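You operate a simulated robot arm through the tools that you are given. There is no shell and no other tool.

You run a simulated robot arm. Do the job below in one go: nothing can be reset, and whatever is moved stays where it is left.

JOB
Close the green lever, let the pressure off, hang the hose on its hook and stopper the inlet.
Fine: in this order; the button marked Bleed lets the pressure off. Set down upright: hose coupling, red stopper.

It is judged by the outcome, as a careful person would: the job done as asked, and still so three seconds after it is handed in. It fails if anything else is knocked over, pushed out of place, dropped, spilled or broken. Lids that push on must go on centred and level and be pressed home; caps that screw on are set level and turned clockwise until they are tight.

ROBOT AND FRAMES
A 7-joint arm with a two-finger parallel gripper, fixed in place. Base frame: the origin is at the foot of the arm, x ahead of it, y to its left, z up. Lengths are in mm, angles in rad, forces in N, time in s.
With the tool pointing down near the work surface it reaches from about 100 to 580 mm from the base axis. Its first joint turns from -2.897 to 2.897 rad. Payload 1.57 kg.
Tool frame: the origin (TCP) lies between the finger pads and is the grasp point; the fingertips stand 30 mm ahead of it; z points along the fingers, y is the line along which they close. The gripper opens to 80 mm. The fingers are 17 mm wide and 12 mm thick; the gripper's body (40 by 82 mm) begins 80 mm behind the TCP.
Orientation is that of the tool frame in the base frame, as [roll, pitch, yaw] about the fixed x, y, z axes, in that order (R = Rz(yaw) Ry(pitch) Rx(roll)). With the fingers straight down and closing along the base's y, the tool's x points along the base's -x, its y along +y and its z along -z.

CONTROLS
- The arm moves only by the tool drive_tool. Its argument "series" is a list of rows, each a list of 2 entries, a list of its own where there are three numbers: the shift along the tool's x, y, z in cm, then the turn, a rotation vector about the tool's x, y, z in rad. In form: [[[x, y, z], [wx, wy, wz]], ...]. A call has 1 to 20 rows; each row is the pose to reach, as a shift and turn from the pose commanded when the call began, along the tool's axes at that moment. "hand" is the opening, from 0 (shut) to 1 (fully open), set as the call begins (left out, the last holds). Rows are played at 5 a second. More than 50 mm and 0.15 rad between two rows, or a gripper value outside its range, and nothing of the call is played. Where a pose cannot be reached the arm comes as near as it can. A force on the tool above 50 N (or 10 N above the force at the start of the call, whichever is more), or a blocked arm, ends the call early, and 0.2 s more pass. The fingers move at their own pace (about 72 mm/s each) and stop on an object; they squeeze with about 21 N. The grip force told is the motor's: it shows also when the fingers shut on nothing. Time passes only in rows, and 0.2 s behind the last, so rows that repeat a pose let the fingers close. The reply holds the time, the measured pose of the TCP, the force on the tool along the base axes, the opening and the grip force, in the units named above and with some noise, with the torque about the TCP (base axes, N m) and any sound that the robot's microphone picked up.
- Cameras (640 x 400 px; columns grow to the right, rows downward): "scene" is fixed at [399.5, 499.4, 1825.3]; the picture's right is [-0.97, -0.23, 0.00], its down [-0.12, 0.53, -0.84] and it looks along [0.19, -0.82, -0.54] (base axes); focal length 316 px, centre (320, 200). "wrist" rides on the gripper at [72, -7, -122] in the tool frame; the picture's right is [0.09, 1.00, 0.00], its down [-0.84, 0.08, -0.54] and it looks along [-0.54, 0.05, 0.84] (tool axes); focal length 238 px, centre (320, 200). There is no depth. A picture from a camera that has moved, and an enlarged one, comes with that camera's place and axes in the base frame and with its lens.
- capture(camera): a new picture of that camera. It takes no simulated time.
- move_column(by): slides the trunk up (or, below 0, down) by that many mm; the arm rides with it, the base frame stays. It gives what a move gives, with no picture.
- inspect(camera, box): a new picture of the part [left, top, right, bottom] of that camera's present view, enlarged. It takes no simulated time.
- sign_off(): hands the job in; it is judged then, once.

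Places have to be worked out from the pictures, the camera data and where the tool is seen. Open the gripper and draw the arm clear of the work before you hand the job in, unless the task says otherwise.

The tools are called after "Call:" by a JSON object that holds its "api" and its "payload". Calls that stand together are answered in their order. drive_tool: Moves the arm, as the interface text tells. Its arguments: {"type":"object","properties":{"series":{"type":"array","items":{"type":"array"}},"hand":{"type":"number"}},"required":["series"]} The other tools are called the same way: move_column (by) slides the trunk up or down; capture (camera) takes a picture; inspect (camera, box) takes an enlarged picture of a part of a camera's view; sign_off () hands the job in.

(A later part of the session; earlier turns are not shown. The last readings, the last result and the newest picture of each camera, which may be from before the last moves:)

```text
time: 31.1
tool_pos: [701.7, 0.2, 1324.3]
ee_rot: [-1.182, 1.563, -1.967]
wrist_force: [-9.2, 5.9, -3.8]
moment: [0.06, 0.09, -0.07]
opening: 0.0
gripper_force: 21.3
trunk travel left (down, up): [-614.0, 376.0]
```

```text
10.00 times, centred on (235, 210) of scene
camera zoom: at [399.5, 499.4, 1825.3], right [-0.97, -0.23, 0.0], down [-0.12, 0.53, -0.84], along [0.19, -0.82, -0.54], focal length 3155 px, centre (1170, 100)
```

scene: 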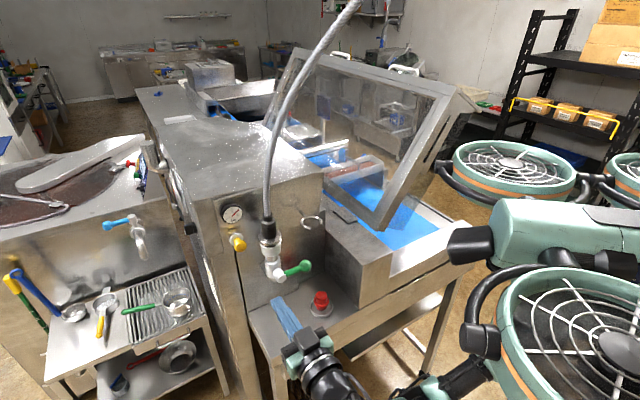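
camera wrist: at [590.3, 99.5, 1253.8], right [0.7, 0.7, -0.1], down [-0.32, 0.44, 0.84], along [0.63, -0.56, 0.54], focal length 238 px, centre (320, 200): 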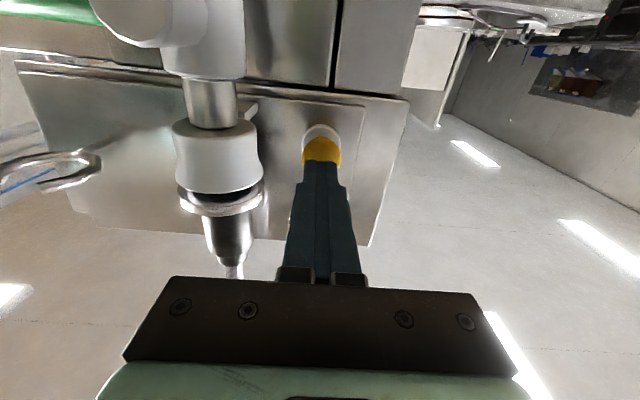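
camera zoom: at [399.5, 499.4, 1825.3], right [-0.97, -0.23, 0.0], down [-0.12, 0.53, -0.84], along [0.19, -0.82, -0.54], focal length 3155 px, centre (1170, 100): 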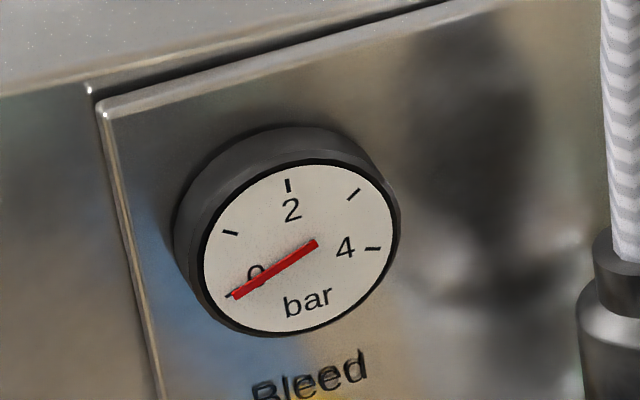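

Pressure reads 0. I back straight off the knob, then study the coupling closely.

Call:
{"api": "drive_tool", "payload": {"series": [[[0, 0, -2], [0, 0, 0]], [[0, 0, -6], [0, 0, 0]], [[0, 0, -10], [0, 0, 0]], [[0, 0, -14], [0, 0, 0]], [[0, -4, -14], [0, 0, 0]], [[0, -8, -14], [0, 0, 0]], [[0, -8, -14], [0, 0, 0]]]}}

Call:
{"api": "drive_tool", "payload": {"series": [[[0, 0, 0], [0, 0, 0]], [[0, 0, 0], [0, 0, 0]], [[0, 0, 0], [0, 0, 0]]], "hand": 1}}

Call:
{"api": "capture", "payload": {"camera": "wrist"}}

Call:
{"api": "inspect", "payload": {"camera": "wrist", "box": [240, 30, 400, 190]}}

Call:
{"api": "inspect", "payload": {"camera": "scene", "box": [220, 190, 330, 300]}}

Call:
{"api": "inspect", "payload": {"camera": "scene", "box": [245, 200, 295, 260]}}

```text
time: 32.7
tool_pos: [545.6, 38.8, 1325.4]
ee_rot: [-1.408, 1.562, -2.196]
wrist_force: [0.0, 0.4, -0.5]
moment: [0.01, -0.01, -0.02]
opening: 0.1
gripper_force: 20.8
trunk travel left (down, up): [-614.0, 376.0]
```

```text
time: 33.5
tool_pos: [545.6, 40.2, 1325.1]
ee_rot: [-1.323, 1.563, -2.111]
wrist_force: [0.2, 0.7, -0.6]
moment: [-0.01, -0.03, 0.03]
opening: 79.9
gripper_force: 0.0
trunk travel left (down, up): [-614.0, 376.0]
```

```text
taken
camera wrist: at [454.7, 120.6, 1252.9], right [0.7, 0.7, -0.1], down [-0.32, 0.44, 0.84], along [0.63, -0.56, 0.54], focal length 238 px, centre (320, 200)
```

wrist: 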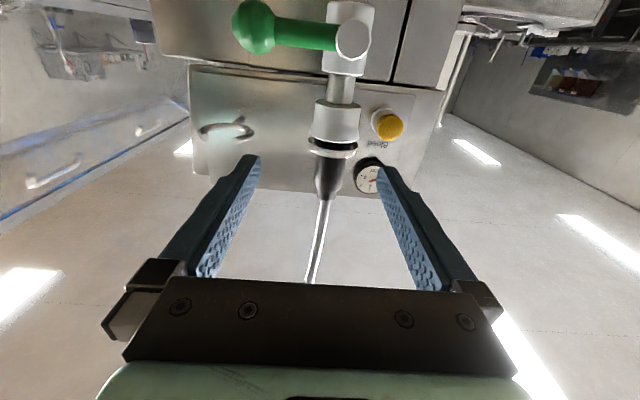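

```text
2.50 times, centred on (320, 110) of wrist
camera zoom: at [454.7, 120.6, 1252.9], right [0.7, 0.7, -0.1], down [-0.32, 0.44, 0.84], along [0.63, -0.56, 0.54], focal length 596 px, centre (320, 425)
```

zoom: 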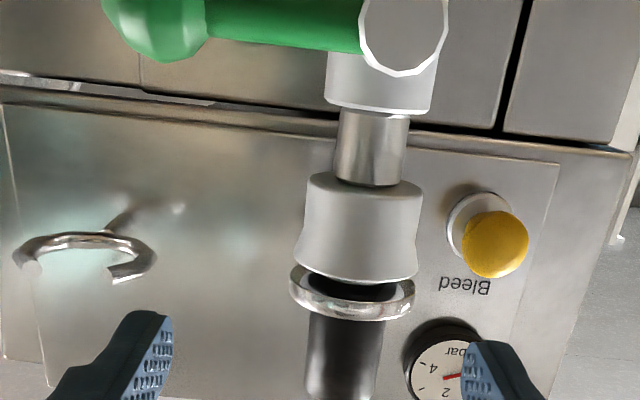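

```text
3.64 times, centred on (275, 245) of scene
camera zoom: at [399.5, 499.4, 1825.3], right [-0.97, -0.23, 0.0], down [-0.12, 0.53, -0.84], along [0.19, -0.82, -0.54], focal length 1147 px, centre (484, 36)
```

zoom: 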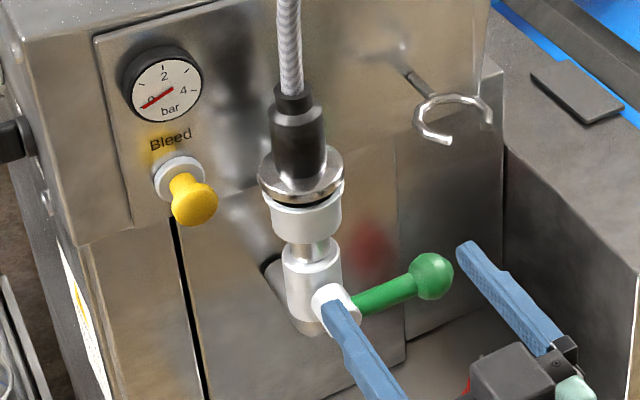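

```text
6.67 times, centred on (270, 230) of scene
camera zoom: at [399.5, 499.4, 1825.3], right [-0.97, -0.23, 0.0], down [-0.12, 0.53, -0.84], along [0.19, -0.82, -0.54], focal length 2103 px, centre (653, 0)
```

zoom: 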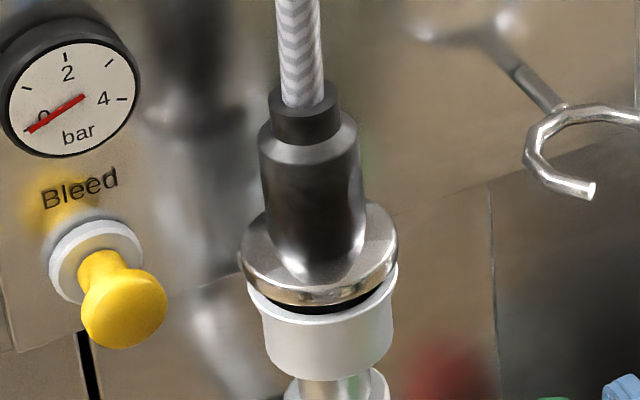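

The coupling's black sleeve is about 35 mm thick, centred at u≈428, 71 mm out, grip height z≈1368, with its plug sitting in the white cup. I rise, straddle the sleeve with partly open fingers and move in.

Call:
{"api": "drive_tool", "payload": {"series": [[[-2.2, 0.7, 0], [0, 0, 0]], [[-4.3, 1.42, 0], [0, 0, 0]], [[-4.3, 1.42, 4], [0, 0, 0]], [[-4.3, 1.42, 7.5], [0, 0, 0]], [[-4.3, 1.42, 7.5], [0, 0, 0]]], "hand": 0.75}}

Call:
{"api": "capture", "payload": {"camera": "wrist"}}

Call:
{"api": "inspect", "payload": {"camera": "scene", "box": [220, 190, 330, 300]}}

```text
time: 34.7
tool_pos: [610.2, -2.4, 1368.2]
ee_rot: [-1.301, 1.564, -2.087]
wrist_force: [0.2, 0.8, 0.0]
moment: [0.02, 0.03, 0.01]
opening: 59.8
gripper_force: 0.0
trunk travel left (down, up): [-614.0, 376.0]
```

```text
taken
camera wrist: at [518.9, 78.5, 1295.7], right [0.7, 0.7, -0.1], down [-0.32, 0.44, 0.84], along [0.63, -0.56, 0.54], focal length 238 px, centre (320, 200)
```

wrist: 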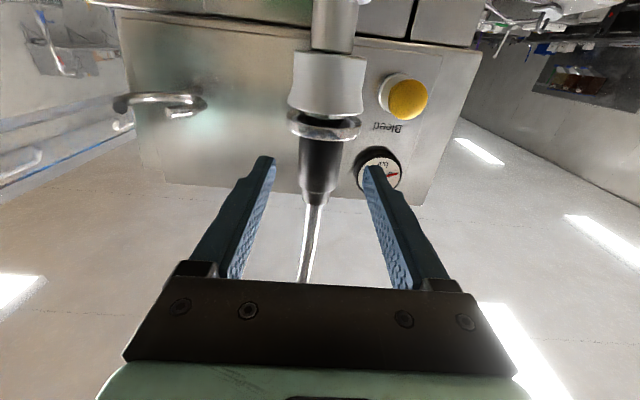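

```text
3.64 times, centred on (275, 245) of scene
camera zoom: at [399.5, 499.4, 1825.3], right [-0.97, -0.23, 0.0], down [-0.12, 0.53, -0.84], along [0.19, -0.82, -0.54], focal length 1147 px, centre (484, 36)
```

zoom: 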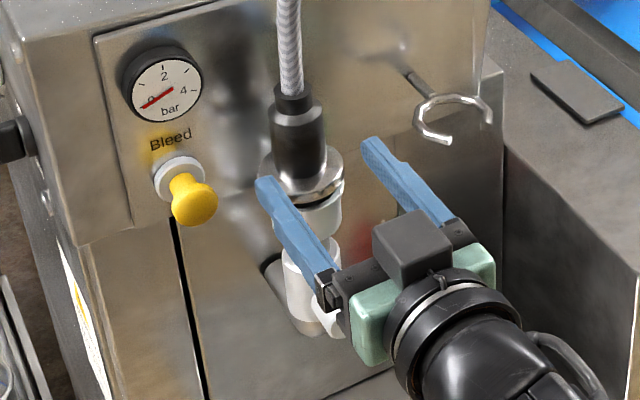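

The sleeve is centred between the fingers. I advance the last 52 mm and close on it.

Call:
{"api": "drive_tool", "payload": {"series": [[[0, 0, 2.6], [0, 0, 0]], [[0, 0, 5.2], [0, 0, 0]], [[0, 0, 5.2], [0, 0, 0]]]}}

Call:
{"api": "drive_tool", "payload": {"series": [[[0, 0, 0], [0, 0, 0]], [[0, 0, 0], [0, 0, 0]], [[0, 0, 0], [0, 0, 0]], [[0, 0, 0], [0, 0, 0]]], "hand": 0}}

Call:
{"api": "capture", "payload": {"camera": "wrist"}}

Call:
{"api": "inspect", "payload": {"camera": "scene", "box": [220, 190, 330, 300]}}

```text
time: 35.5
tool_pos: [647.0, -39.4, 1366.7]
ee_rot: [-1.271, 1.563, -2.055]
wrist_force: [-0.6, -0.4, 0.6]
moment: [-0.03, 0.01, 0.02]
opening: 60.0
gripper_force: 0.0
trunk travel left (down, up): [-614.0, 376.0]
```

```text
time: 36.5
tool_pos: [646.0, -40.0, 1366.7]
ee_rot: [-1.255, 1.561, -2.042]
wrist_force: [1.7, -0.6, 0.8]
moment: [0.06, -0.09, 0.02]
opening: 34.2
gripper_force: 21.2
trunk travel left (down, up): [-614.0, 376.0]
```

```text
taken
camera wrist: at [555.4, 42.0, 1295.5], right [0.7, 0.7, -0.1], down [-0.32, 0.44, 0.83], along [0.63, -0.56, 0.54], focal length 238 px, centre (320, 200)
```

wrist: 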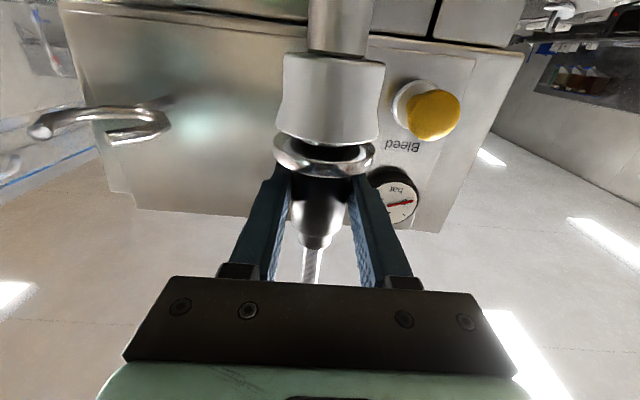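

```text
3.64 times, centred on (275, 245) of scene
camera zoom: at [399.5, 499.4, 1825.3], right [-0.97, -0.23, 0.0], down [-0.12, 0.53, -0.84], along [0.19, -0.82, -0.54], focal length 1147 px, centre (484, 36)
```

zoom: 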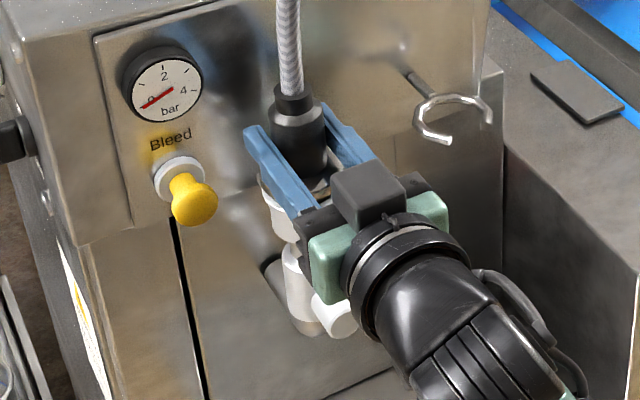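

The sleeve is gripped at 34 mm. I pull straight up gently in small steps.

Call:
{"api": "drive_tool", "payload": {"series": [[[-0.3, 0, 0], [0, 0, 0]], [[-0.6, 0, 0], [0, 0, 0]], [[-1.0, 0, 0], [0, 0, 0]], [[-1.4, 0, 0], [0, 0, 0]], [[-1.8, 0, 0], [0, 0, 0]], [[-1.8, 0, 0], [0, 0, 0]]]}}

Call:
{"api": "capture", "payload": {"camera": "wrist"}}

Call:
{"api": "inspect", "payload": {"camera": "scene", "box": [220, 180, 330, 290]}}

```text
time: 37.9
tool_pos: [646.8, -38.6, 1386.4]
ee_rot: [-1.377, 1.562, -2.164]
wrist_force: [-0.1, -1.3, -1.6]
moment: [-0.09, 0.05, -0.07]
opening: 34.0
gripper_force: 20.9
trunk travel left (down, up): [-614.0, 376.0]
```

```text
taken
camera wrist: at [555.4, 42.3, 1313.8], right [0.7, 0.7, -0.1], down [-0.32, 0.44, 0.84], along [0.63, -0.56, 0.54], focal length 238 px, centre (320, 200)
```

wrist: 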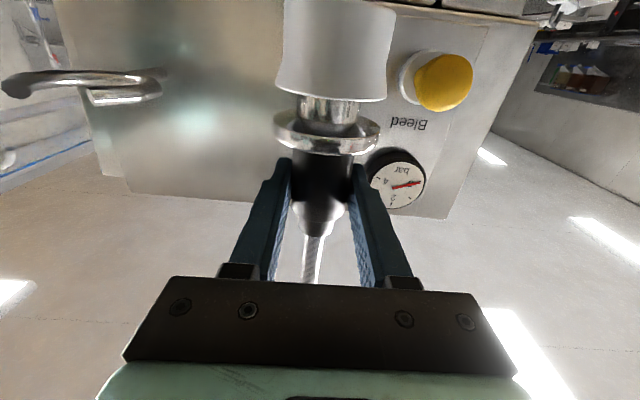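

```text
3.64 times, centred on (275, 235) of scene
camera zoom: at [399.5, 499.4, 1825.3], right [-0.97, -0.23, 0.0], down [-0.12, 0.53, -0.84], along [0.19, -0.82, -0.54], focal length 1147 px, centre (484, 73)
```

zoom: 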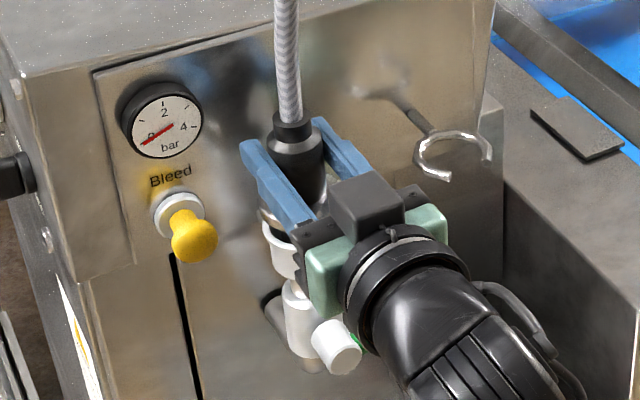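

It slides out freely. I continue lifting until the plug clears the cup and the hook's height.

Call:
{"api": "drive_tool", "payload": {"series": [[[-1.0, 0, 0], [0, 0, 0]], [[-2.0, 0, 0], [0, 0, 0]], [[-3.0, 0, 0], [0, 0, 0]], [[-4.0, 0, 0], [0, 0, 0]], [[-5.0, 0, 0], [0, 0, 0]], [[-6.0, 0, 0], [0, 0, 0]], [[-6.0, 0, 0], [0, 0, 0]]]}}

Call:
{"api": "capture", "payload": {"camera": "wrist"}}

Call:
{"api": "capture", "payload": {"camera": "scene"}}

Call:
{"api": "inspect", "payload": {"camera": "scene", "box": [220, 170, 330, 280]}}

```text
time: 39.5
tool_pos: [646.7, -38.3, 1445.9]
ee_rot: [-1.361, 1.562, -2.147]
wrist_force: [0.4, 0.5, -2.2]
moment: [-0.06, 0.08, -0.07]
opening: 34.0
gripper_force: 20.5
trunk travel left (down, up): [-614.0, 376.0]
```

```text
taken
camera wrist: at [555.5, 43.1, 1374.1], right [0.7, 0.7, -0.1], down [-0.32, 0.44, 0.84], along [0.63, -0.56, 0.54], focal length 238 px, centre (320, 200)
```

wrist: 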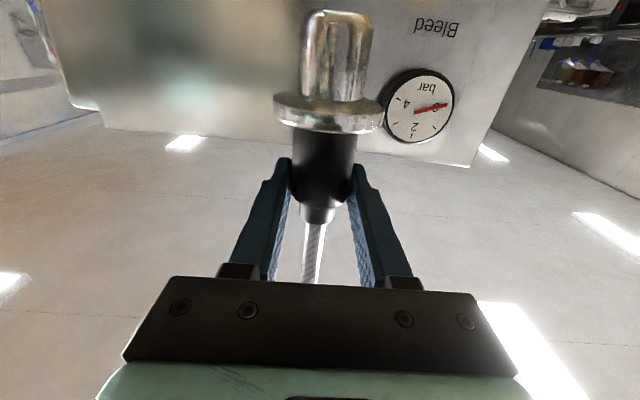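

```text
taken
```

scene: 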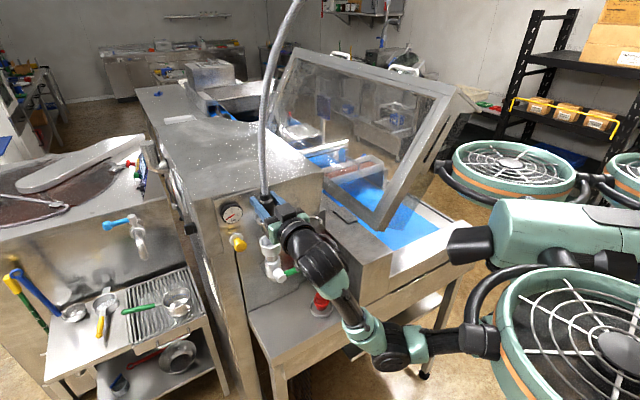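

```text
3.64 times, centred on (275, 225) of scene
camera zoom: at [399.5, 499.4, 1825.3], right [-0.97, -0.23, 0.0], down [-0.12, 0.53, -0.84], along [0.19, -0.82, -0.54], focal length 1147 px, centre (484, 109)
```

zoom: 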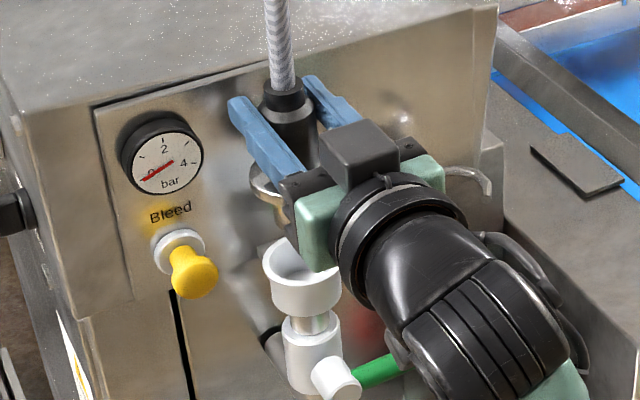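

The plug is out of the cup, but the flange appears lower relative to the fingers than at grasp – the sleeve may have slipped. I wait a moment without moving and compare.

Call:
{"api": "drive_tool", "payload": {"series": [[[0, 0, 0], [0, 0, 0]], [[0, 0, 0], [0, 0, 0]], [[0, 0, 0], [0, 0, 0]]]}}

Call:
{"api": "inspect", "payload": {"camera": "wrist", "box": [220, 0, 420, 290]}}

Call:
{"api": "inspect", "payload": {"camera": "scene", "box": [235, 180, 305, 250]}}

```text
time: 40.3
tool_pos: [646.3, -37.1, 1446.4]
ee_rot: [-1.368, 1.564, -2.154]
wrist_force: [-0.7, -0.5, -3.7]
moment: [-0.05, 0.08, -0.11]
opening: 33.9
gripper_force: 21.0
trunk travel left (down, up): [-614.0, 376.0]
```

```text
1.38 times, centred on (320, 145) of wrist
camera zoom: at [555.5, 43.0, 1373.8], right [0.7, 0.7, -0.1], down [-0.32, 0.44, 0.84], along [0.63, -0.56, 0.54], focal length 329 px, centre (320, 276)
```

zoom: 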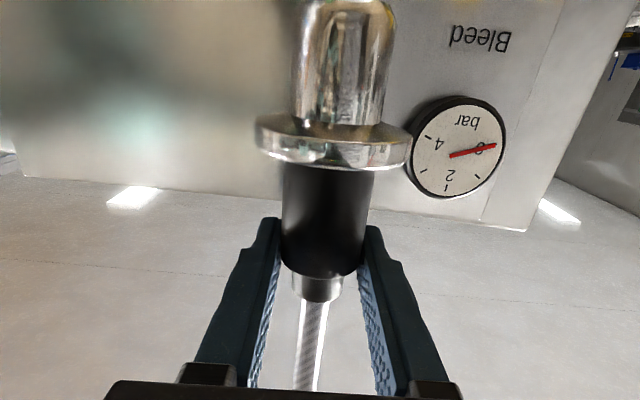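

```text
5.71 times, centred on (270, 215) of scene
camera zoom: at [399.5, 499.4, 1825.3], right [-0.97, -0.23, 0.0], down [-0.12, 0.53, -0.84], along [0.19, -0.82, -0.54], focal length 1803 px, centre (606, 114)
```

zoom: 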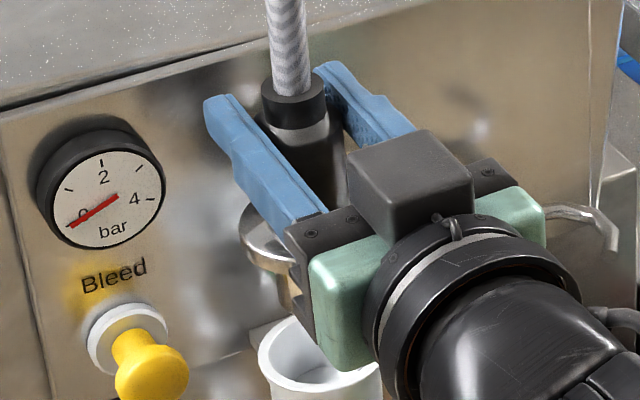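

The coupling is creeping slowly down through the fingers (about 5 mm in 0.8 s). The safe thing is to lower it straight back into the cup now and re-grip lower on the sleeve.

Call:
{"api": "drive_tool", "payload": {"series": [[[1.5, 0, 0], [0, 0, 0]], [[3.0, 0, 0], [0, 0, 0]], [[4.4, 0, 0], [0, 0, 0]], [[5.4, 0, 0], [0, 0, 0]], [[6.0, 0, 0], [0, 0, 0]], [[6.4, 0, 0], [0, 0, 0]]]}}

Call:
{"api": "inspect", "payload": {"camera": "wrist", "box": [220, 0, 420, 290]}}

Call:
{"api": "inspect", "payload": {"camera": "scene", "box": [220, 170, 330, 280]}}

```text
time: 41.7
tool_pos: [643.4, -36.9, 1385.1]
ee_rot: [-0.498, 1.561, -1.284]
wrist_force: [3.2, 1.9, 16.4]
moment: [0.17, -0.34, -0.01]
opening: 34.1
gripper_force: 21.2
trunk travel left (down, up): [-614.0, 376.0]
```

```text
1.38 times, centred on (320, 145) of wrist
camera zoom: at [553.7, 43.2, 1312.6], right [0.7, 0.7, -0.1], down [-0.33, 0.45, 0.83], along [0.63, -0.55, 0.55], focal length 329 px, centre (320, 276)
```

zoom: 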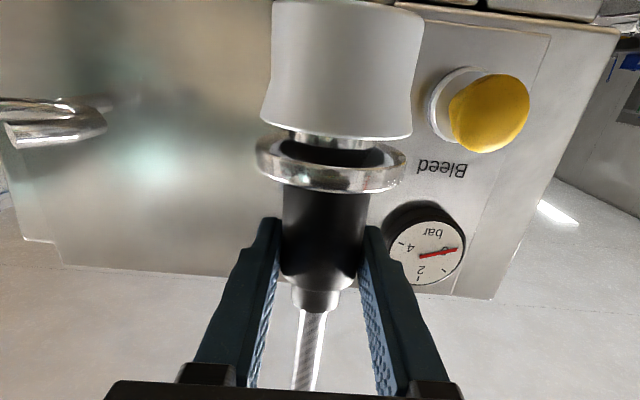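

```text
3.64 times, centred on (275, 225) of scene
camera zoom: at [399.5, 499.4, 1825.3], right [-0.97, -0.23, 0.0], down [-0.12, 0.53, -0.84], along [0.19, -0.82, -0.54], focal length 1147 px, centre (484, 109)
```

zoom: 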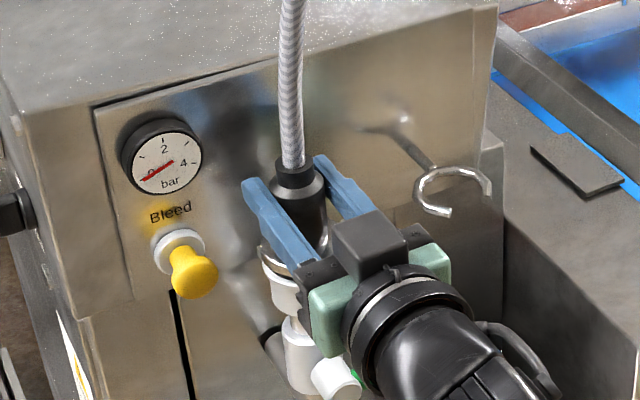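

The plug is guided back in the cup, about 8 mm above its seat, with 16 N. I press a little further down to seat it.

Call:
{"api": "drive_tool", "payload": {"series": [[[0.3, 0, 0], [0, 0, 0]], [[0.6, 0, 0], [0, 0, 0]], [[0.9, 0, 0], [0, 0, 0]], [[1.2, 0, 0], [0, 0, 0]], [[1.2, 0, 0], [0, 0, 0]]]}}

Call:
{"api": "inspect", "payload": {"camera": "wrist", "box": [220, 0, 420, 290]}}

Call:
{"api": "inspect", "payload": {"camera": "scene", "box": [220, 190, 330, 300]}}

```text
time: 42.9
tool_pos: [644.8, -37.2, 1372.0]
ee_rot: [-0.708, 1.563, -1.496]
wrist_force: [1.5, 1.3, 16.8]
moment: [0.21, -0.33, 0.0]
opening: 34.1
gripper_force: 21.6
trunk travel left (down, up): [-614.0, 376.0]
```

```text
1.38 times, centred on (320, 145) of wrist
camera zoom: at [553.7, 43.2, 1299.4], right [0.7, 0.7, -0.1], down [-0.33, 0.45, 0.83], along [0.63, -0.55, 0.55], focal length 329 px, centre (320, 276)
```

zoom: 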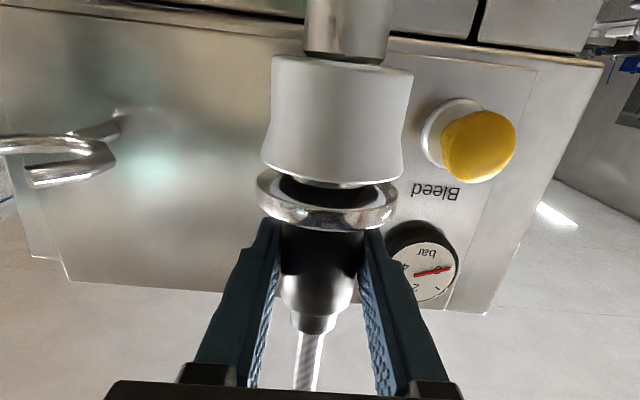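

```text
3.64 times, centred on (275, 245) of scene
camera zoom: at [399.5, 499.4, 1825.3], right [-0.97, -0.23, 0.0], down [-0.12, 0.53, -0.84], along [0.19, -0.82, -0.54], focal length 1147 px, centre (484, 36)
```

zoom: 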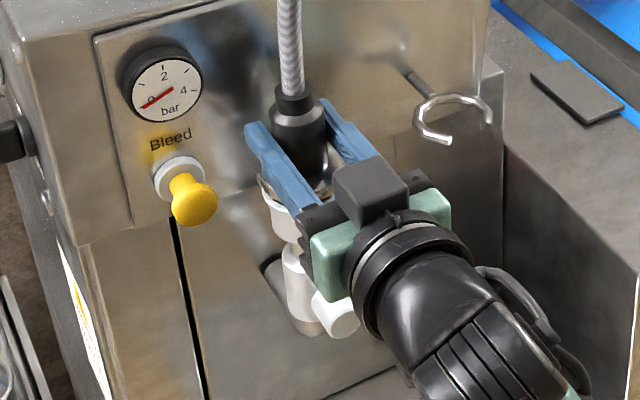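

The coupling is seated again. I release it and draw back to measure the hook ring precisely before trying again with a low grip and a quick transfer.

Call:
{"api": "drive_tool", "payload": {"series": [[[-0.2, 0, 0], [0, 0, 0]], [[-0.2, 0, 0], [0, 0, 0]], [[-0.2, 0, 0], [0, 0, 0]]], "hand": 0.75}}

Call:
{"api": "drive_tool", "payload": {"series": [[[0, 0, -3.5], [0, 0, 0]], [[0, 0, -7], [0, 0, 0]], [[0, -4, -9], [0, 0, 0]], [[0, -8, -9], [0, 0, 0]], [[0, -11.5, -9], [0, 0, 0]], [[0, -11.5, -9], [0, 0, 0]]]}}

Call:
{"api": "capture", "payload": {"camera": "wrist"}}

Call:
{"api": "inspect", "payload": {"camera": "wrist", "box": [260, 60, 380, 160]}}

Call:
{"api": "inspect", "payload": {"camera": "scene", "box": [285, 195, 345, 245]}}

Call:
{"api": "inspect", "payload": {"camera": "scene", "box": [230, 190, 300, 260]}}

```text
time: 43.7
tool_pos: [646.5, -38.3, 1370.8]
ee_rot: [-1.401, 1.563, -2.187]
wrist_force: [0.0, 0.2, -0.1]
moment: [0.02, 0.02, 0.01]
opening: 60.2
gripper_force: 0.1
trunk travel left (down, up): [-614.0, 376.0]
```

```text
time: 45.1
tool_pos: [501.5, -56.9, 1372.0]
ee_rot: [-1.374, 1.563, -2.162]
wrist_force: [0.8, 0.2, -0.4]
moment: [0.01, 0.02, -0.01]
opening: 60.0
gripper_force: 0.0
trunk travel left (down, up): [-614.0, 376.0]
```

```text
taken
camera wrist: at [410.3, 24.7, 1300.4], right [0.7, 0.7, -0.1], down [-0.32, 0.44, 0.84], along [0.63, -0.56, 0.54], focal length 238 px, centre (320, 200)
```

wrist: 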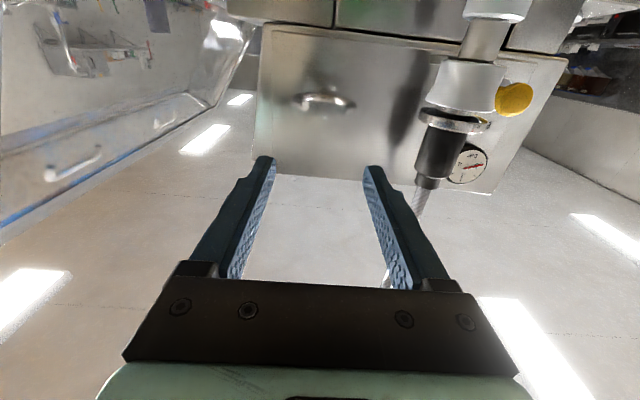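

```text
4.00 times, centred on (320, 110) of wrist
camera zoom: at [410.3, 24.7, 1300.4], right [0.7, 0.7, -0.1], down [-0.32, 0.44, 0.84], along [0.63, -0.56, 0.54], focal length 953 px, centre (320, 560)
```

zoom: 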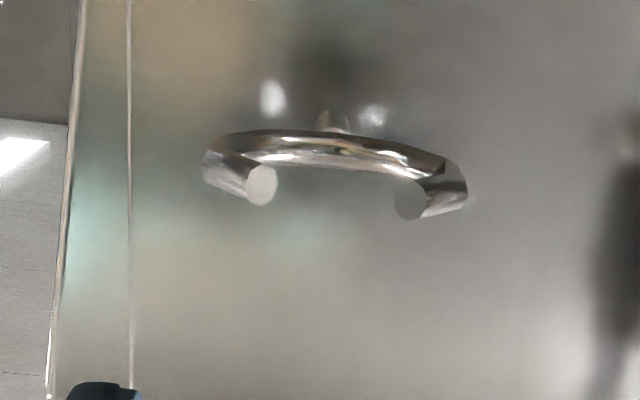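

```text
8.00 times, centred on (315, 220) of scene
camera zoom: at [399.5, 499.4, 1825.3], right [-0.97, -0.23, 0.0], down [-0.12, 0.53, -0.84], along [0.19, -0.82, -0.54], focal length 2524 px, centre (360, 40)
```

zoom: 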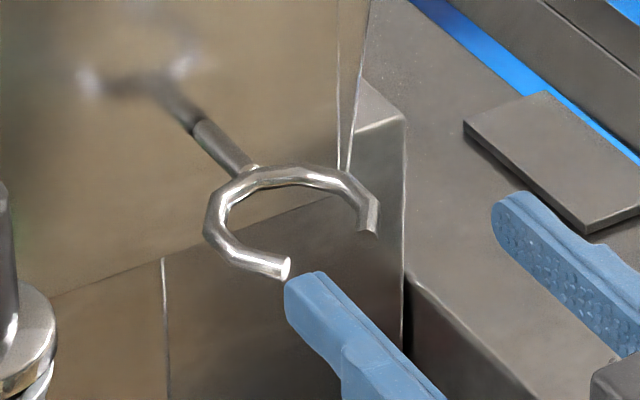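

```text
5.71 times, centred on (265, 225) of scene
camera zoom: at [399.5, 499.4, 1825.3], right [-0.97, -0.23, 0.0], down [-0.12, 0.53, -0.84], along [0.19, -0.82, -0.54], focal length 1803 px, centre (634, 57)
```

zoom: 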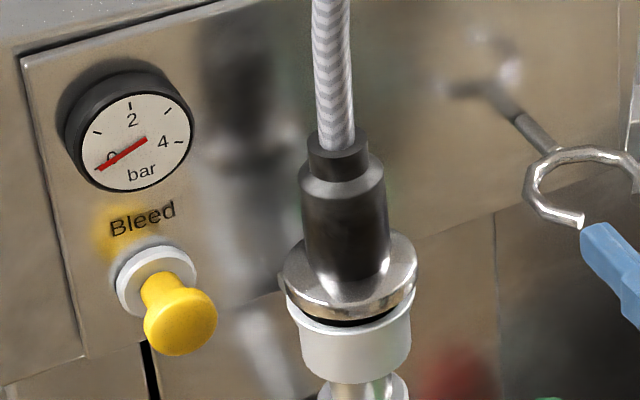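

The ring measures about 57 mm outside, 43 mm inside, centred near u=314.5, n≈-490, top z≈1344; the plug is about 29 mm thick, so it can be lowered in from above. I return to the coupling with a grip about 11 mm lower.

Call:
{"api": "drive_tool", "payload": {"series": [[[0, 4, 0], [0, 0, 0]], [[0, 8, 0], [0, 0, 0]], [[0, 11.5, 0], [0, 0, 0]], [[0.6, 11.5, 2], [0, 0, 0]], [[1.1, 11.5, 5], [0, 0, 0]], [[1.1, 11.5, 7.5], [0, 0, 0]], [[1.1, 11.5, 9], [0, 0, 0]], [[1.1, 11.5, 9], [0, 0, 0]]], "hand": 0.75}}

Call:
{"api": "capture", "payload": {"camera": "wrist"}}

Call:
{"api": "inspect", "payload": {"camera": "scene", "box": [220, 190, 330, 300]}}

```text
time: 46.9
tool_pos: [644.7, -39.5, 1359.5]
ee_rot: [-1.3, 1.565, -2.088]
wrist_force: [0.2, 0.1, 0.0]
moment: [-0.04, -0.05, 0.01]
opening: 59.8
gripper_force: 0.1
trunk travel left (down, up): [-614.0, 376.0]
```

```text
taken
camera wrist: at [554.9, 42.1, 1288.4], right [0.71, 0.7, -0.1], down [-0.32, 0.44, 0.84], along [0.63, -0.56, 0.54], focal length 238 px, centre (320, 200)
```

wrist: 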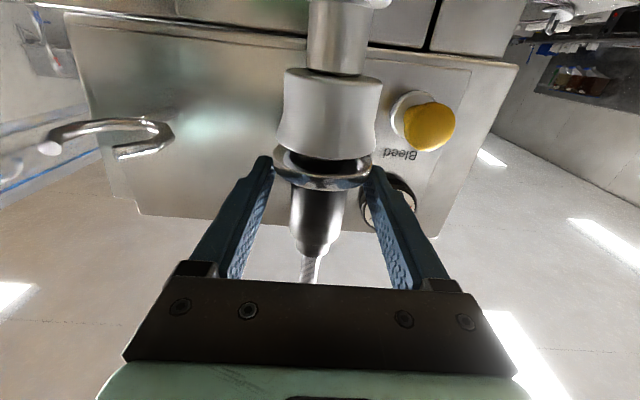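

```text
3.64 times, centred on (275, 245) of scene
camera zoom: at [399.5, 499.4, 1825.3], right [-0.97, -0.23, 0.0], down [-0.12, 0.53, -0.84], along [0.19, -0.82, -0.54], focal length 1147 px, centre (484, 36)
```

zoom: 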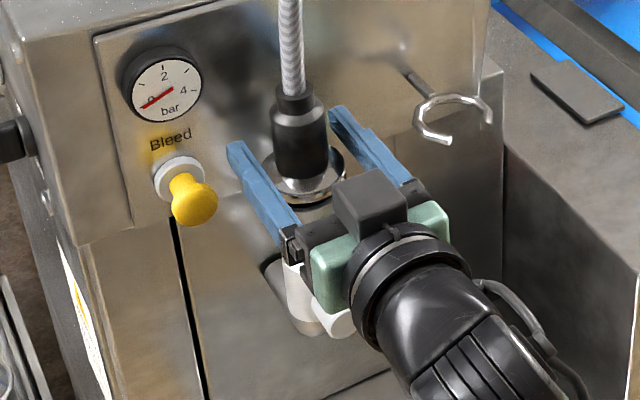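

Fingers straddle the sleeve just above the flange. I close on it.

Call:
{"api": "drive_tool", "payload": {"series": [[[0, 0, 0], [0, 0, 0]], [[0, 0, 0], [0, 0, 0]], [[0, 0, 0], [0, 0, 0]]], "hand": 0}}

Call:
{"api": "inspect", "payload": {"camera": "scene", "box": [235, 190, 305, 260]}}

Call:
{"api": "inspect", "payload": {"camera": "wrist", "box": [220, 60, 420, 290]}}

```text
time: 47.7
tool_pos: [646.7, -38.0, 1360.3]
ee_rot: [-1.338, 1.561, -2.126]
wrist_force: [0.8, -0.1, 1.5]
moment: [0.08, -0.09, -0.01]
opening: 33.9
gripper_force: 21.0
trunk travel left (down, up): [-614.0, 376.0]
```

```text
5.71 times, centred on (270, 225) of scene
camera zoom: at [399.5, 499.4, 1825.3], right [-0.97, -0.23, 0.0], down [-0.12, 0.53, -0.84], along [0.19, -0.82, -0.54], focal length 1803 px, centre (606, 57)
```

zoom: 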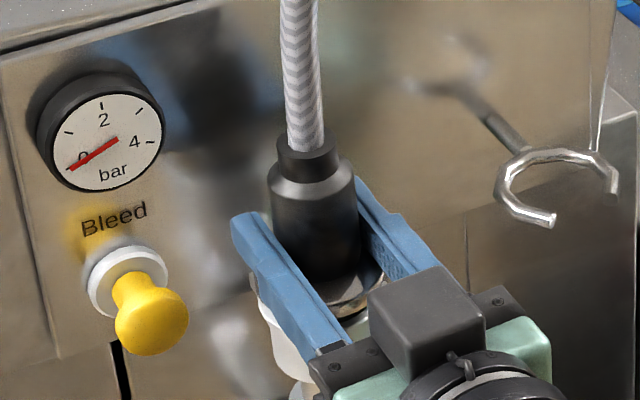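

```text
1.74 times, centred on (320, 175) of wrist
camera zoom: at [554.8, 42.6, 1288.2], right [0.7, 0.7, -0.1], down [-0.32, 0.44, 0.84], along [0.63, -0.56, 0.54], focal length 414 px, centre (320, 244)
```

zoom: 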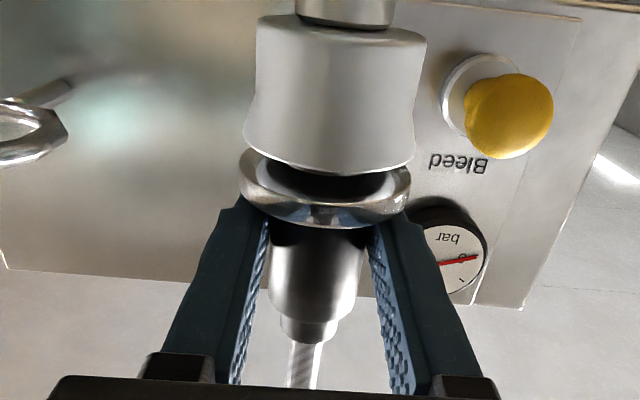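

Good low grip (33.9 mm). I lift briskly by 80 mm and check the plug.

Call:
{"api": "drive_tool", "payload": {"series": [[[-1.5, 0, 0], [0, 0, 0]], [[-3.2, 0, 0], [0, 0, 0]], [[-5.0, 0, 0], [0, 0, 0]], [[-6.8, 0, 0], [0, 0, 0]], [[-8.2, 0, 0], [0, 0, 0]]]}}

Call:
{"api": "capture", "payload": {"camera": "wrist"}}

Call:
{"api": "inspect", "payload": {"camera": "scene", "box": [220, 170, 340, 270]}}

```text
time: 48.9
tool_pos: [647.1, -37.8, 1442.5]
ee_rot: [-1.384, 1.563, -2.171]
wrist_force: [-0.2, 0.4, -2.4]
moment: [0.01, 0.02, 0.01]
opening: 33.8
gripper_force: 21.0
trunk travel left (down, up): [-614.0, 376.0]
```

```text
taken
camera wrist: at [556.1, 43.0, 1370.3], right [0.71, 0.7, -0.1], down [-0.32, 0.44, 0.84], along [0.63, -0.56, 0.54], focal length 238 px, centre (320, 200)
```

wrist: 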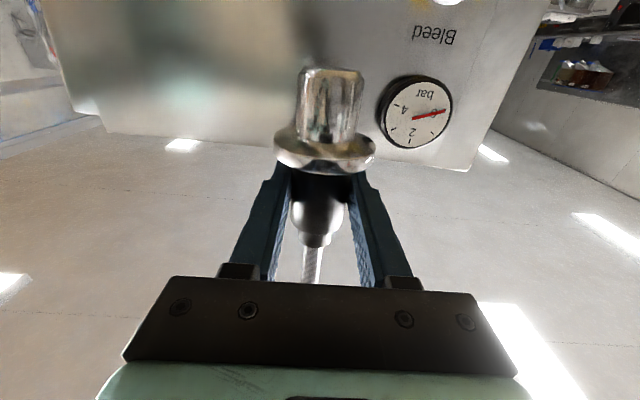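

```text
4.00 times, centred on (280, 220) of scene
camera zoom: at [399.5, 499.4, 1825.3], right [-0.97, -0.23, 0.0], down [-0.12, 0.53, -0.84], along [0.19, -0.82, -0.54], focal length 1262 px, centre (480, 120)
```

zoom: 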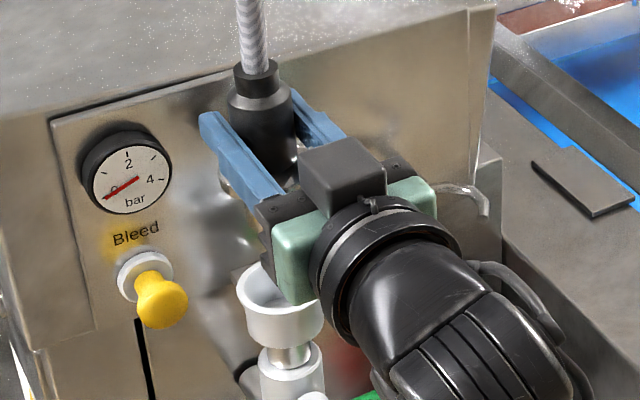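

Only ~8 mm of creep; the plug tip is about 35 mm above the hook ring. I traverse 114 mm to above the ring.

Call:
{"api": "drive_tool", "payload": {"series": [[[0, -2.5, 0.1], [0, 0, 0]], [[0, -5.5, 0.2], [0, 0, 0]], [[0, -8.5, 0.3], [0, 0, 0]], [[0, -11.0, 0.4], [0, 0, 0]], [[0, -11.5, 0.4], [0, 0, 0]]]}}

Call:
{"api": "capture", "payload": {"camera": "wrist"}}

Call:
{"api": "inspect", "payload": {"camera": "scene", "box": [260, 170, 360, 260]}}

Call:
{"api": "inspect", "payload": {"camera": "wrist", "box": [240, 0, 400, 180]}}

```text
time: 50.1
tool_pos: [569.7, -122.4, 1444.3]
ee_rot: [-1.377, 1.564, -2.164]
wrist_force: [-0.1, 0.8, -2.2]
moment: [0.0, 0.04, -0.03]
opening: 33.6
gripper_force: 21.8
trunk travel left (down, up): [-614.0, 376.0]
```

```text
taken
camera wrist: at [476.8, -41.0, 1371.4], right [0.7, 0.7, -0.1], down [-0.32, 0.44, 0.84], along [0.63, -0.56, 0.54], focal length 238 px, centre (320, 200)
```

wrist: 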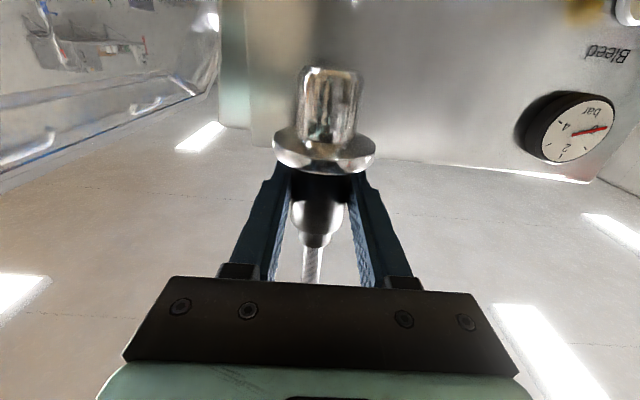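

```text
4.44 times, centred on (310, 215) of scene
camera zoom: at [399.5, 499.4, 1825.3], right [-0.97, -0.23, 0.0], down [-0.12, 0.53, -0.84], along [0.19, -0.82, -0.54], focal length 1402 px, centre (364, 133)
```

zoom: 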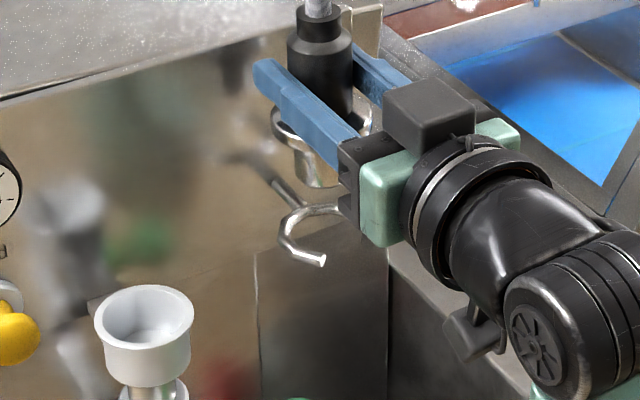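

```text
2.22 times, centred on (320, 90) of wrist
camera zoom: at [476.8, -41.0, 1371.4], right [0.7, 0.7, -0.1], down [-0.32, 0.44, 0.84], along [0.63, -0.56, 0.54], focal length 530 px, centre (320, 444)
```

zoom: 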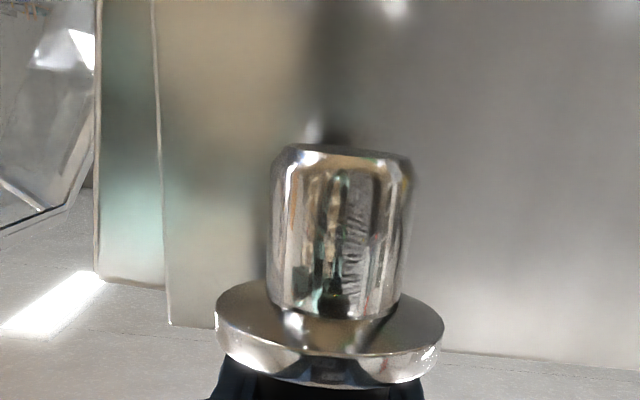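

Coupling is over the ring within about 2 mm by both pictures. I lower 30 mm so the tip is just above the ring and check.

Call:
{"api": "drive_tool", "payload": {"series": [[[1.5, -0.1, 0.1], [0, 0, 0]], [[2.8, -0.15, 0.1], [0, 0, 0]]]}}

Call:
{"api": "inspect", "payload": {"camera": "scene", "box": [280, 180, 350, 250]}}

Call:
{"api": "inspect", "payload": {"camera": "wrist", "box": [240, 0, 400, 180]}}

```text
time: 50.7
tool_pos: [567.8, -123.7, 1415.0]
ee_rot: [-1.393, 1.563, -2.179]
wrist_force: [-0.4, -0.1, -1.9]
moment: [-0.01, 0.0, 0.0]
opening: 33.8
gripper_force: 21.0
trunk travel left (down, up): [-614.0, 376.0]
```

```text
5.71 times, centred on (315, 215) of scene
camera zoom: at [399.5, 499.4, 1825.3], right [-0.97, -0.23, 0.0], down [-0.12, 0.53, -0.84], along [0.19, -0.82, -0.54], focal length 1803 px, centre (349, 114)
```

zoom: 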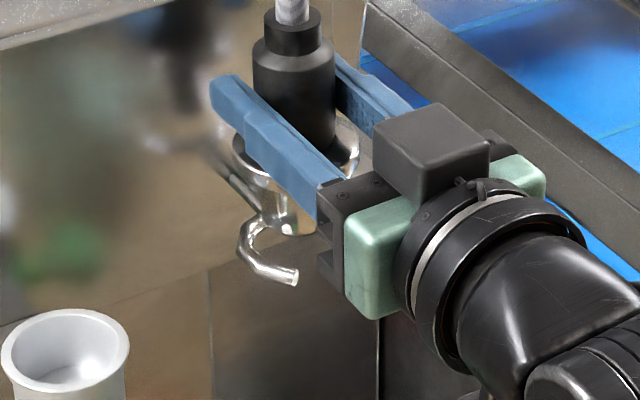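

```text
2.22 times, centred on (320, 90) of wrist
camera zoom: at [476.6, -42.7, 1343.0], right [0.7, 0.7, -0.1], down [-0.32, 0.44, 0.84], along [0.63, -0.56, 0.54], focal length 530 px, centre (320, 444)
```

zoom: 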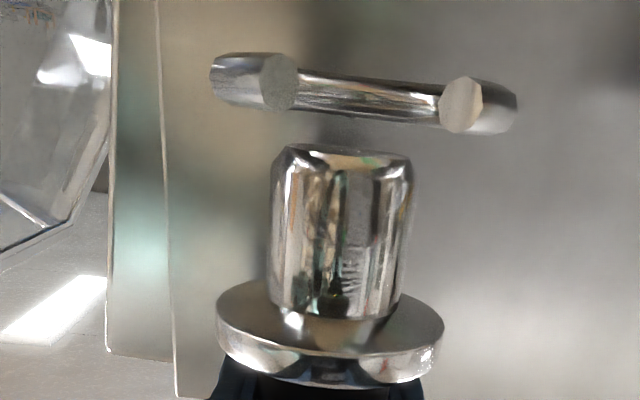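

The wrist view shows the plug tip just beneath/before the ring line and centred on it within 2 mm. I lower it into the ring.

Call:
{"api": "drive_tool", "payload": {"series": [[[1.0, 0, 0], [0, 0, 0]], [[2.0, 0, 0], [0, 0, 0]], [[2.8, 0, 0], [0, 0, 0]], [[3.4, 0, 0], [0, 0, 0]]]}}

Call:
{"api": "inspect", "payload": {"camera": "scene", "box": [280, 180, 350, 250]}}

Call:
{"api": "inspect", "payload": {"camera": "wrist", "box": [240, 0, 400, 180]}}

```text
time: 51.7
tool_pos: [568.2, -123.1, 1381.8]
ee_rot: [-1.415, 1.562, -2.202]
wrist_force: [-0.6, 1.4, -2.1]
moment: [0.06, 0.03, -0.01]
opening: 33.9
gripper_force: 20.8
trunk travel left (down, up): [-614.0, 376.0]
```

```text
5.71 times, centred on (315, 215) of scene
camera zoom: at [399.5, 499.4, 1825.3], right [-0.97, -0.23, 0.0], down [-0.12, 0.53, -0.84], along [0.19, -0.82, -0.54], focal length 1803 px, centre (349, 114)
```

zoom: 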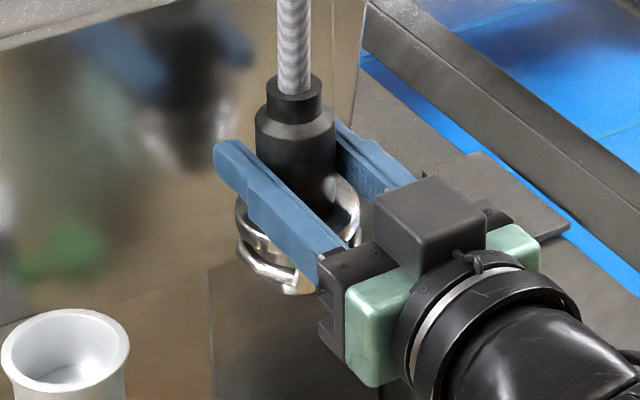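

```text
2.22 times, centred on (320, 90) of wrist
camera zoom: at [476.5, -43.0, 1309.4], right [0.7, 0.7, -0.1], down [-0.32, 0.44, 0.84], along [0.63, -0.56, 0.54], focal length 530 px, centre (320, 444)
```

zoom: 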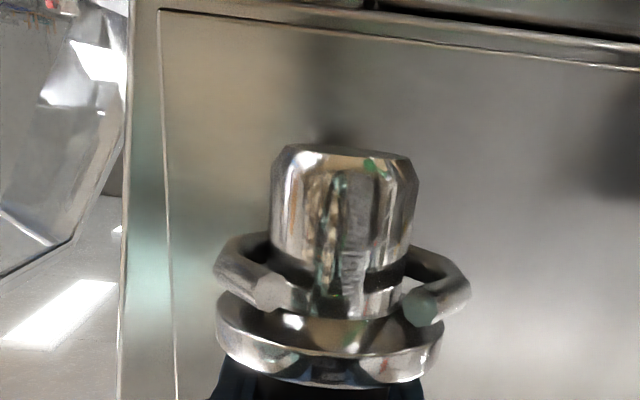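

The plug passes cleanly through the ring with the flange just above it. I lower the last few millimetres until it rests.

Call:
{"api": "drive_tool", "payload": {"series": [[[0.3, 0, 0], [0, 0, 0]], [[0.6, 0, 0], [0, 0, 0]], [[0.9, 0, 0], [0, 0, 0]], [[1.0, 0, 0], [0, 0, 0]]]}}

Call:
{"api": "inspect", "payload": {"camera": "wrist", "box": [240, 0, 400, 180]}}

Call:
{"api": "inspect", "payload": {"camera": "scene", "box": [280, 180, 350, 250]}}

```text
time: 52.7
tool_pos: [567.9, -123.4, 1375.0]
ee_rot: [-0.485, 1.56, -1.273]
wrist_force: [5.9, -0.7, 15.1]
moment: [0.07, -0.08, -0.09]
opening: 33.9
gripper_force: 20.8
trunk travel left (down, up): [-614.0, 376.0]
```

```text
2.22 times, centred on (320, 90) of wrist
camera zoom: at [475.4, -43.2, 1301.9], right [0.7, 0.7, -0.1], down [-0.33, 0.45, 0.83], along [0.63, -0.55, 0.55], focal length 530 px, centre (320, 444)
```

zoom: 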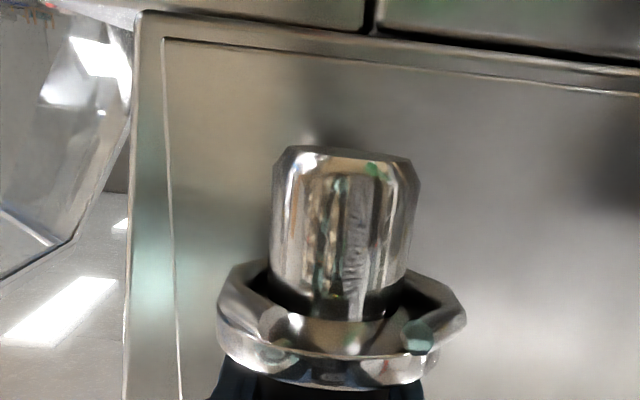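

```text
5.71 times, centred on (315, 215) of scene
camera zoom: at [399.5, 499.4, 1825.3], right [-0.97, -0.23, 0.0], down [-0.12, 0.53, -0.84], along [0.19, -0.82, -0.54], focal length 1803 px, centre (349, 114)
```

zoom: 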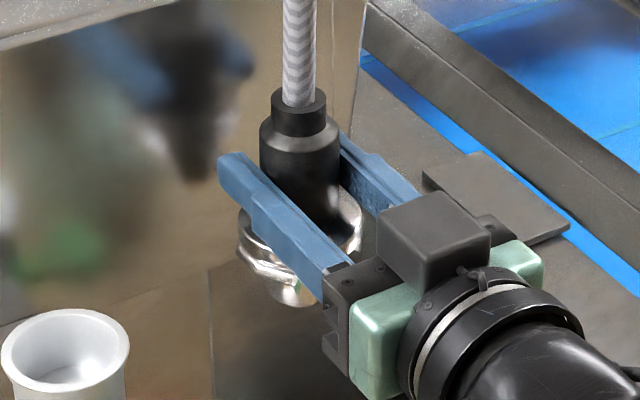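

The flange rests on the ring (15 N). I relieve the load slightly and open the fingers.

Call:
{"api": "drive_tool", "payload": {"series": [[[-0.2, 0, 0], [0, 0, 0]], [[-0.35, 0, 0], [0, 0, 0]]]}}

Call:
{"api": "drive_tool", "payload": {"series": [[[0, 0, 0], [0, 0, 0]], [[0, 0, 0], [0, 0, 0]], [[0, 0, 0], [0, 0, 0]]], "hand": 0.7}}

Call:
{"api": "inspect", "payload": {"camera": "wrist", "box": [220, 0, 420, 290]}}

Call:
{"api": "inspect", "payload": {"camera": "scene", "box": [280, 180, 350, 250]}}

```text
time: 53.3
tool_pos: [565.7, -124.0, 1374.8]
ee_rot: [-1.589, 1.564, -2.378]
wrist_force: [-2.4, 1.4, 3.4]
moment: [-0.06, -0.06, 0.01]
opening: 33.4
gripper_force: 21.2
trunk travel left (down, up): [-614.0, 376.0]
```

```text
time: 54.1
tool_pos: [567.9, -124.3, 1375.7]
ee_rot: [-1.334, 1.562, -2.122]
wrist_force: [-0.1, 0.1, -0.8]
moment: [-0.02, -0.01, 0.0]
opening: 56.0
gripper_force: 0.0
trunk travel left (down, up): [-614.0, 376.0]
```

```text
1.38 times, centred on (320, 145) of wrist
camera zoom: at [475.8, -43.3, 1303.3], right [0.7, 0.7, -0.1], down [-0.32, 0.44, 0.84], along [0.63, -0.56, 0.54], focal length 329 px, centre (320, 276)
```

zoom: 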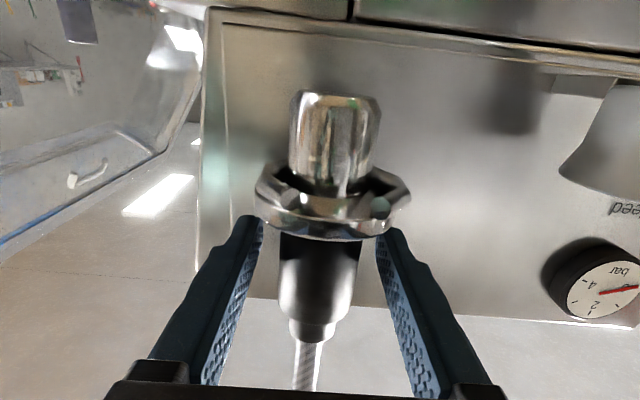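

```text
5.71 times, centred on (315, 215) of scene
camera zoom: at [399.5, 499.4, 1825.3], right [-0.97, -0.23, 0.0], down [-0.12, 0.53, -0.84], along [0.19, -0.82, -0.54], focal length 1803 px, centre (349, 114)
```

zoom: 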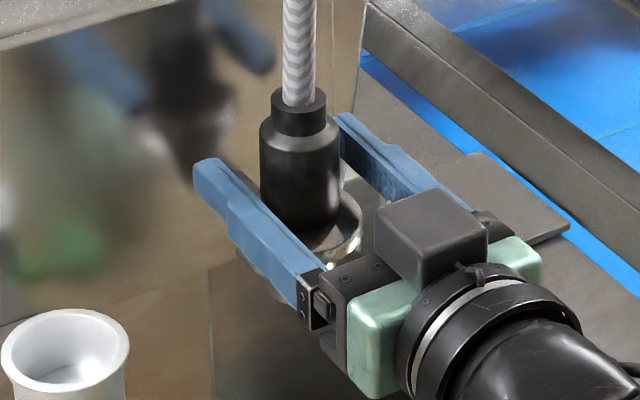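

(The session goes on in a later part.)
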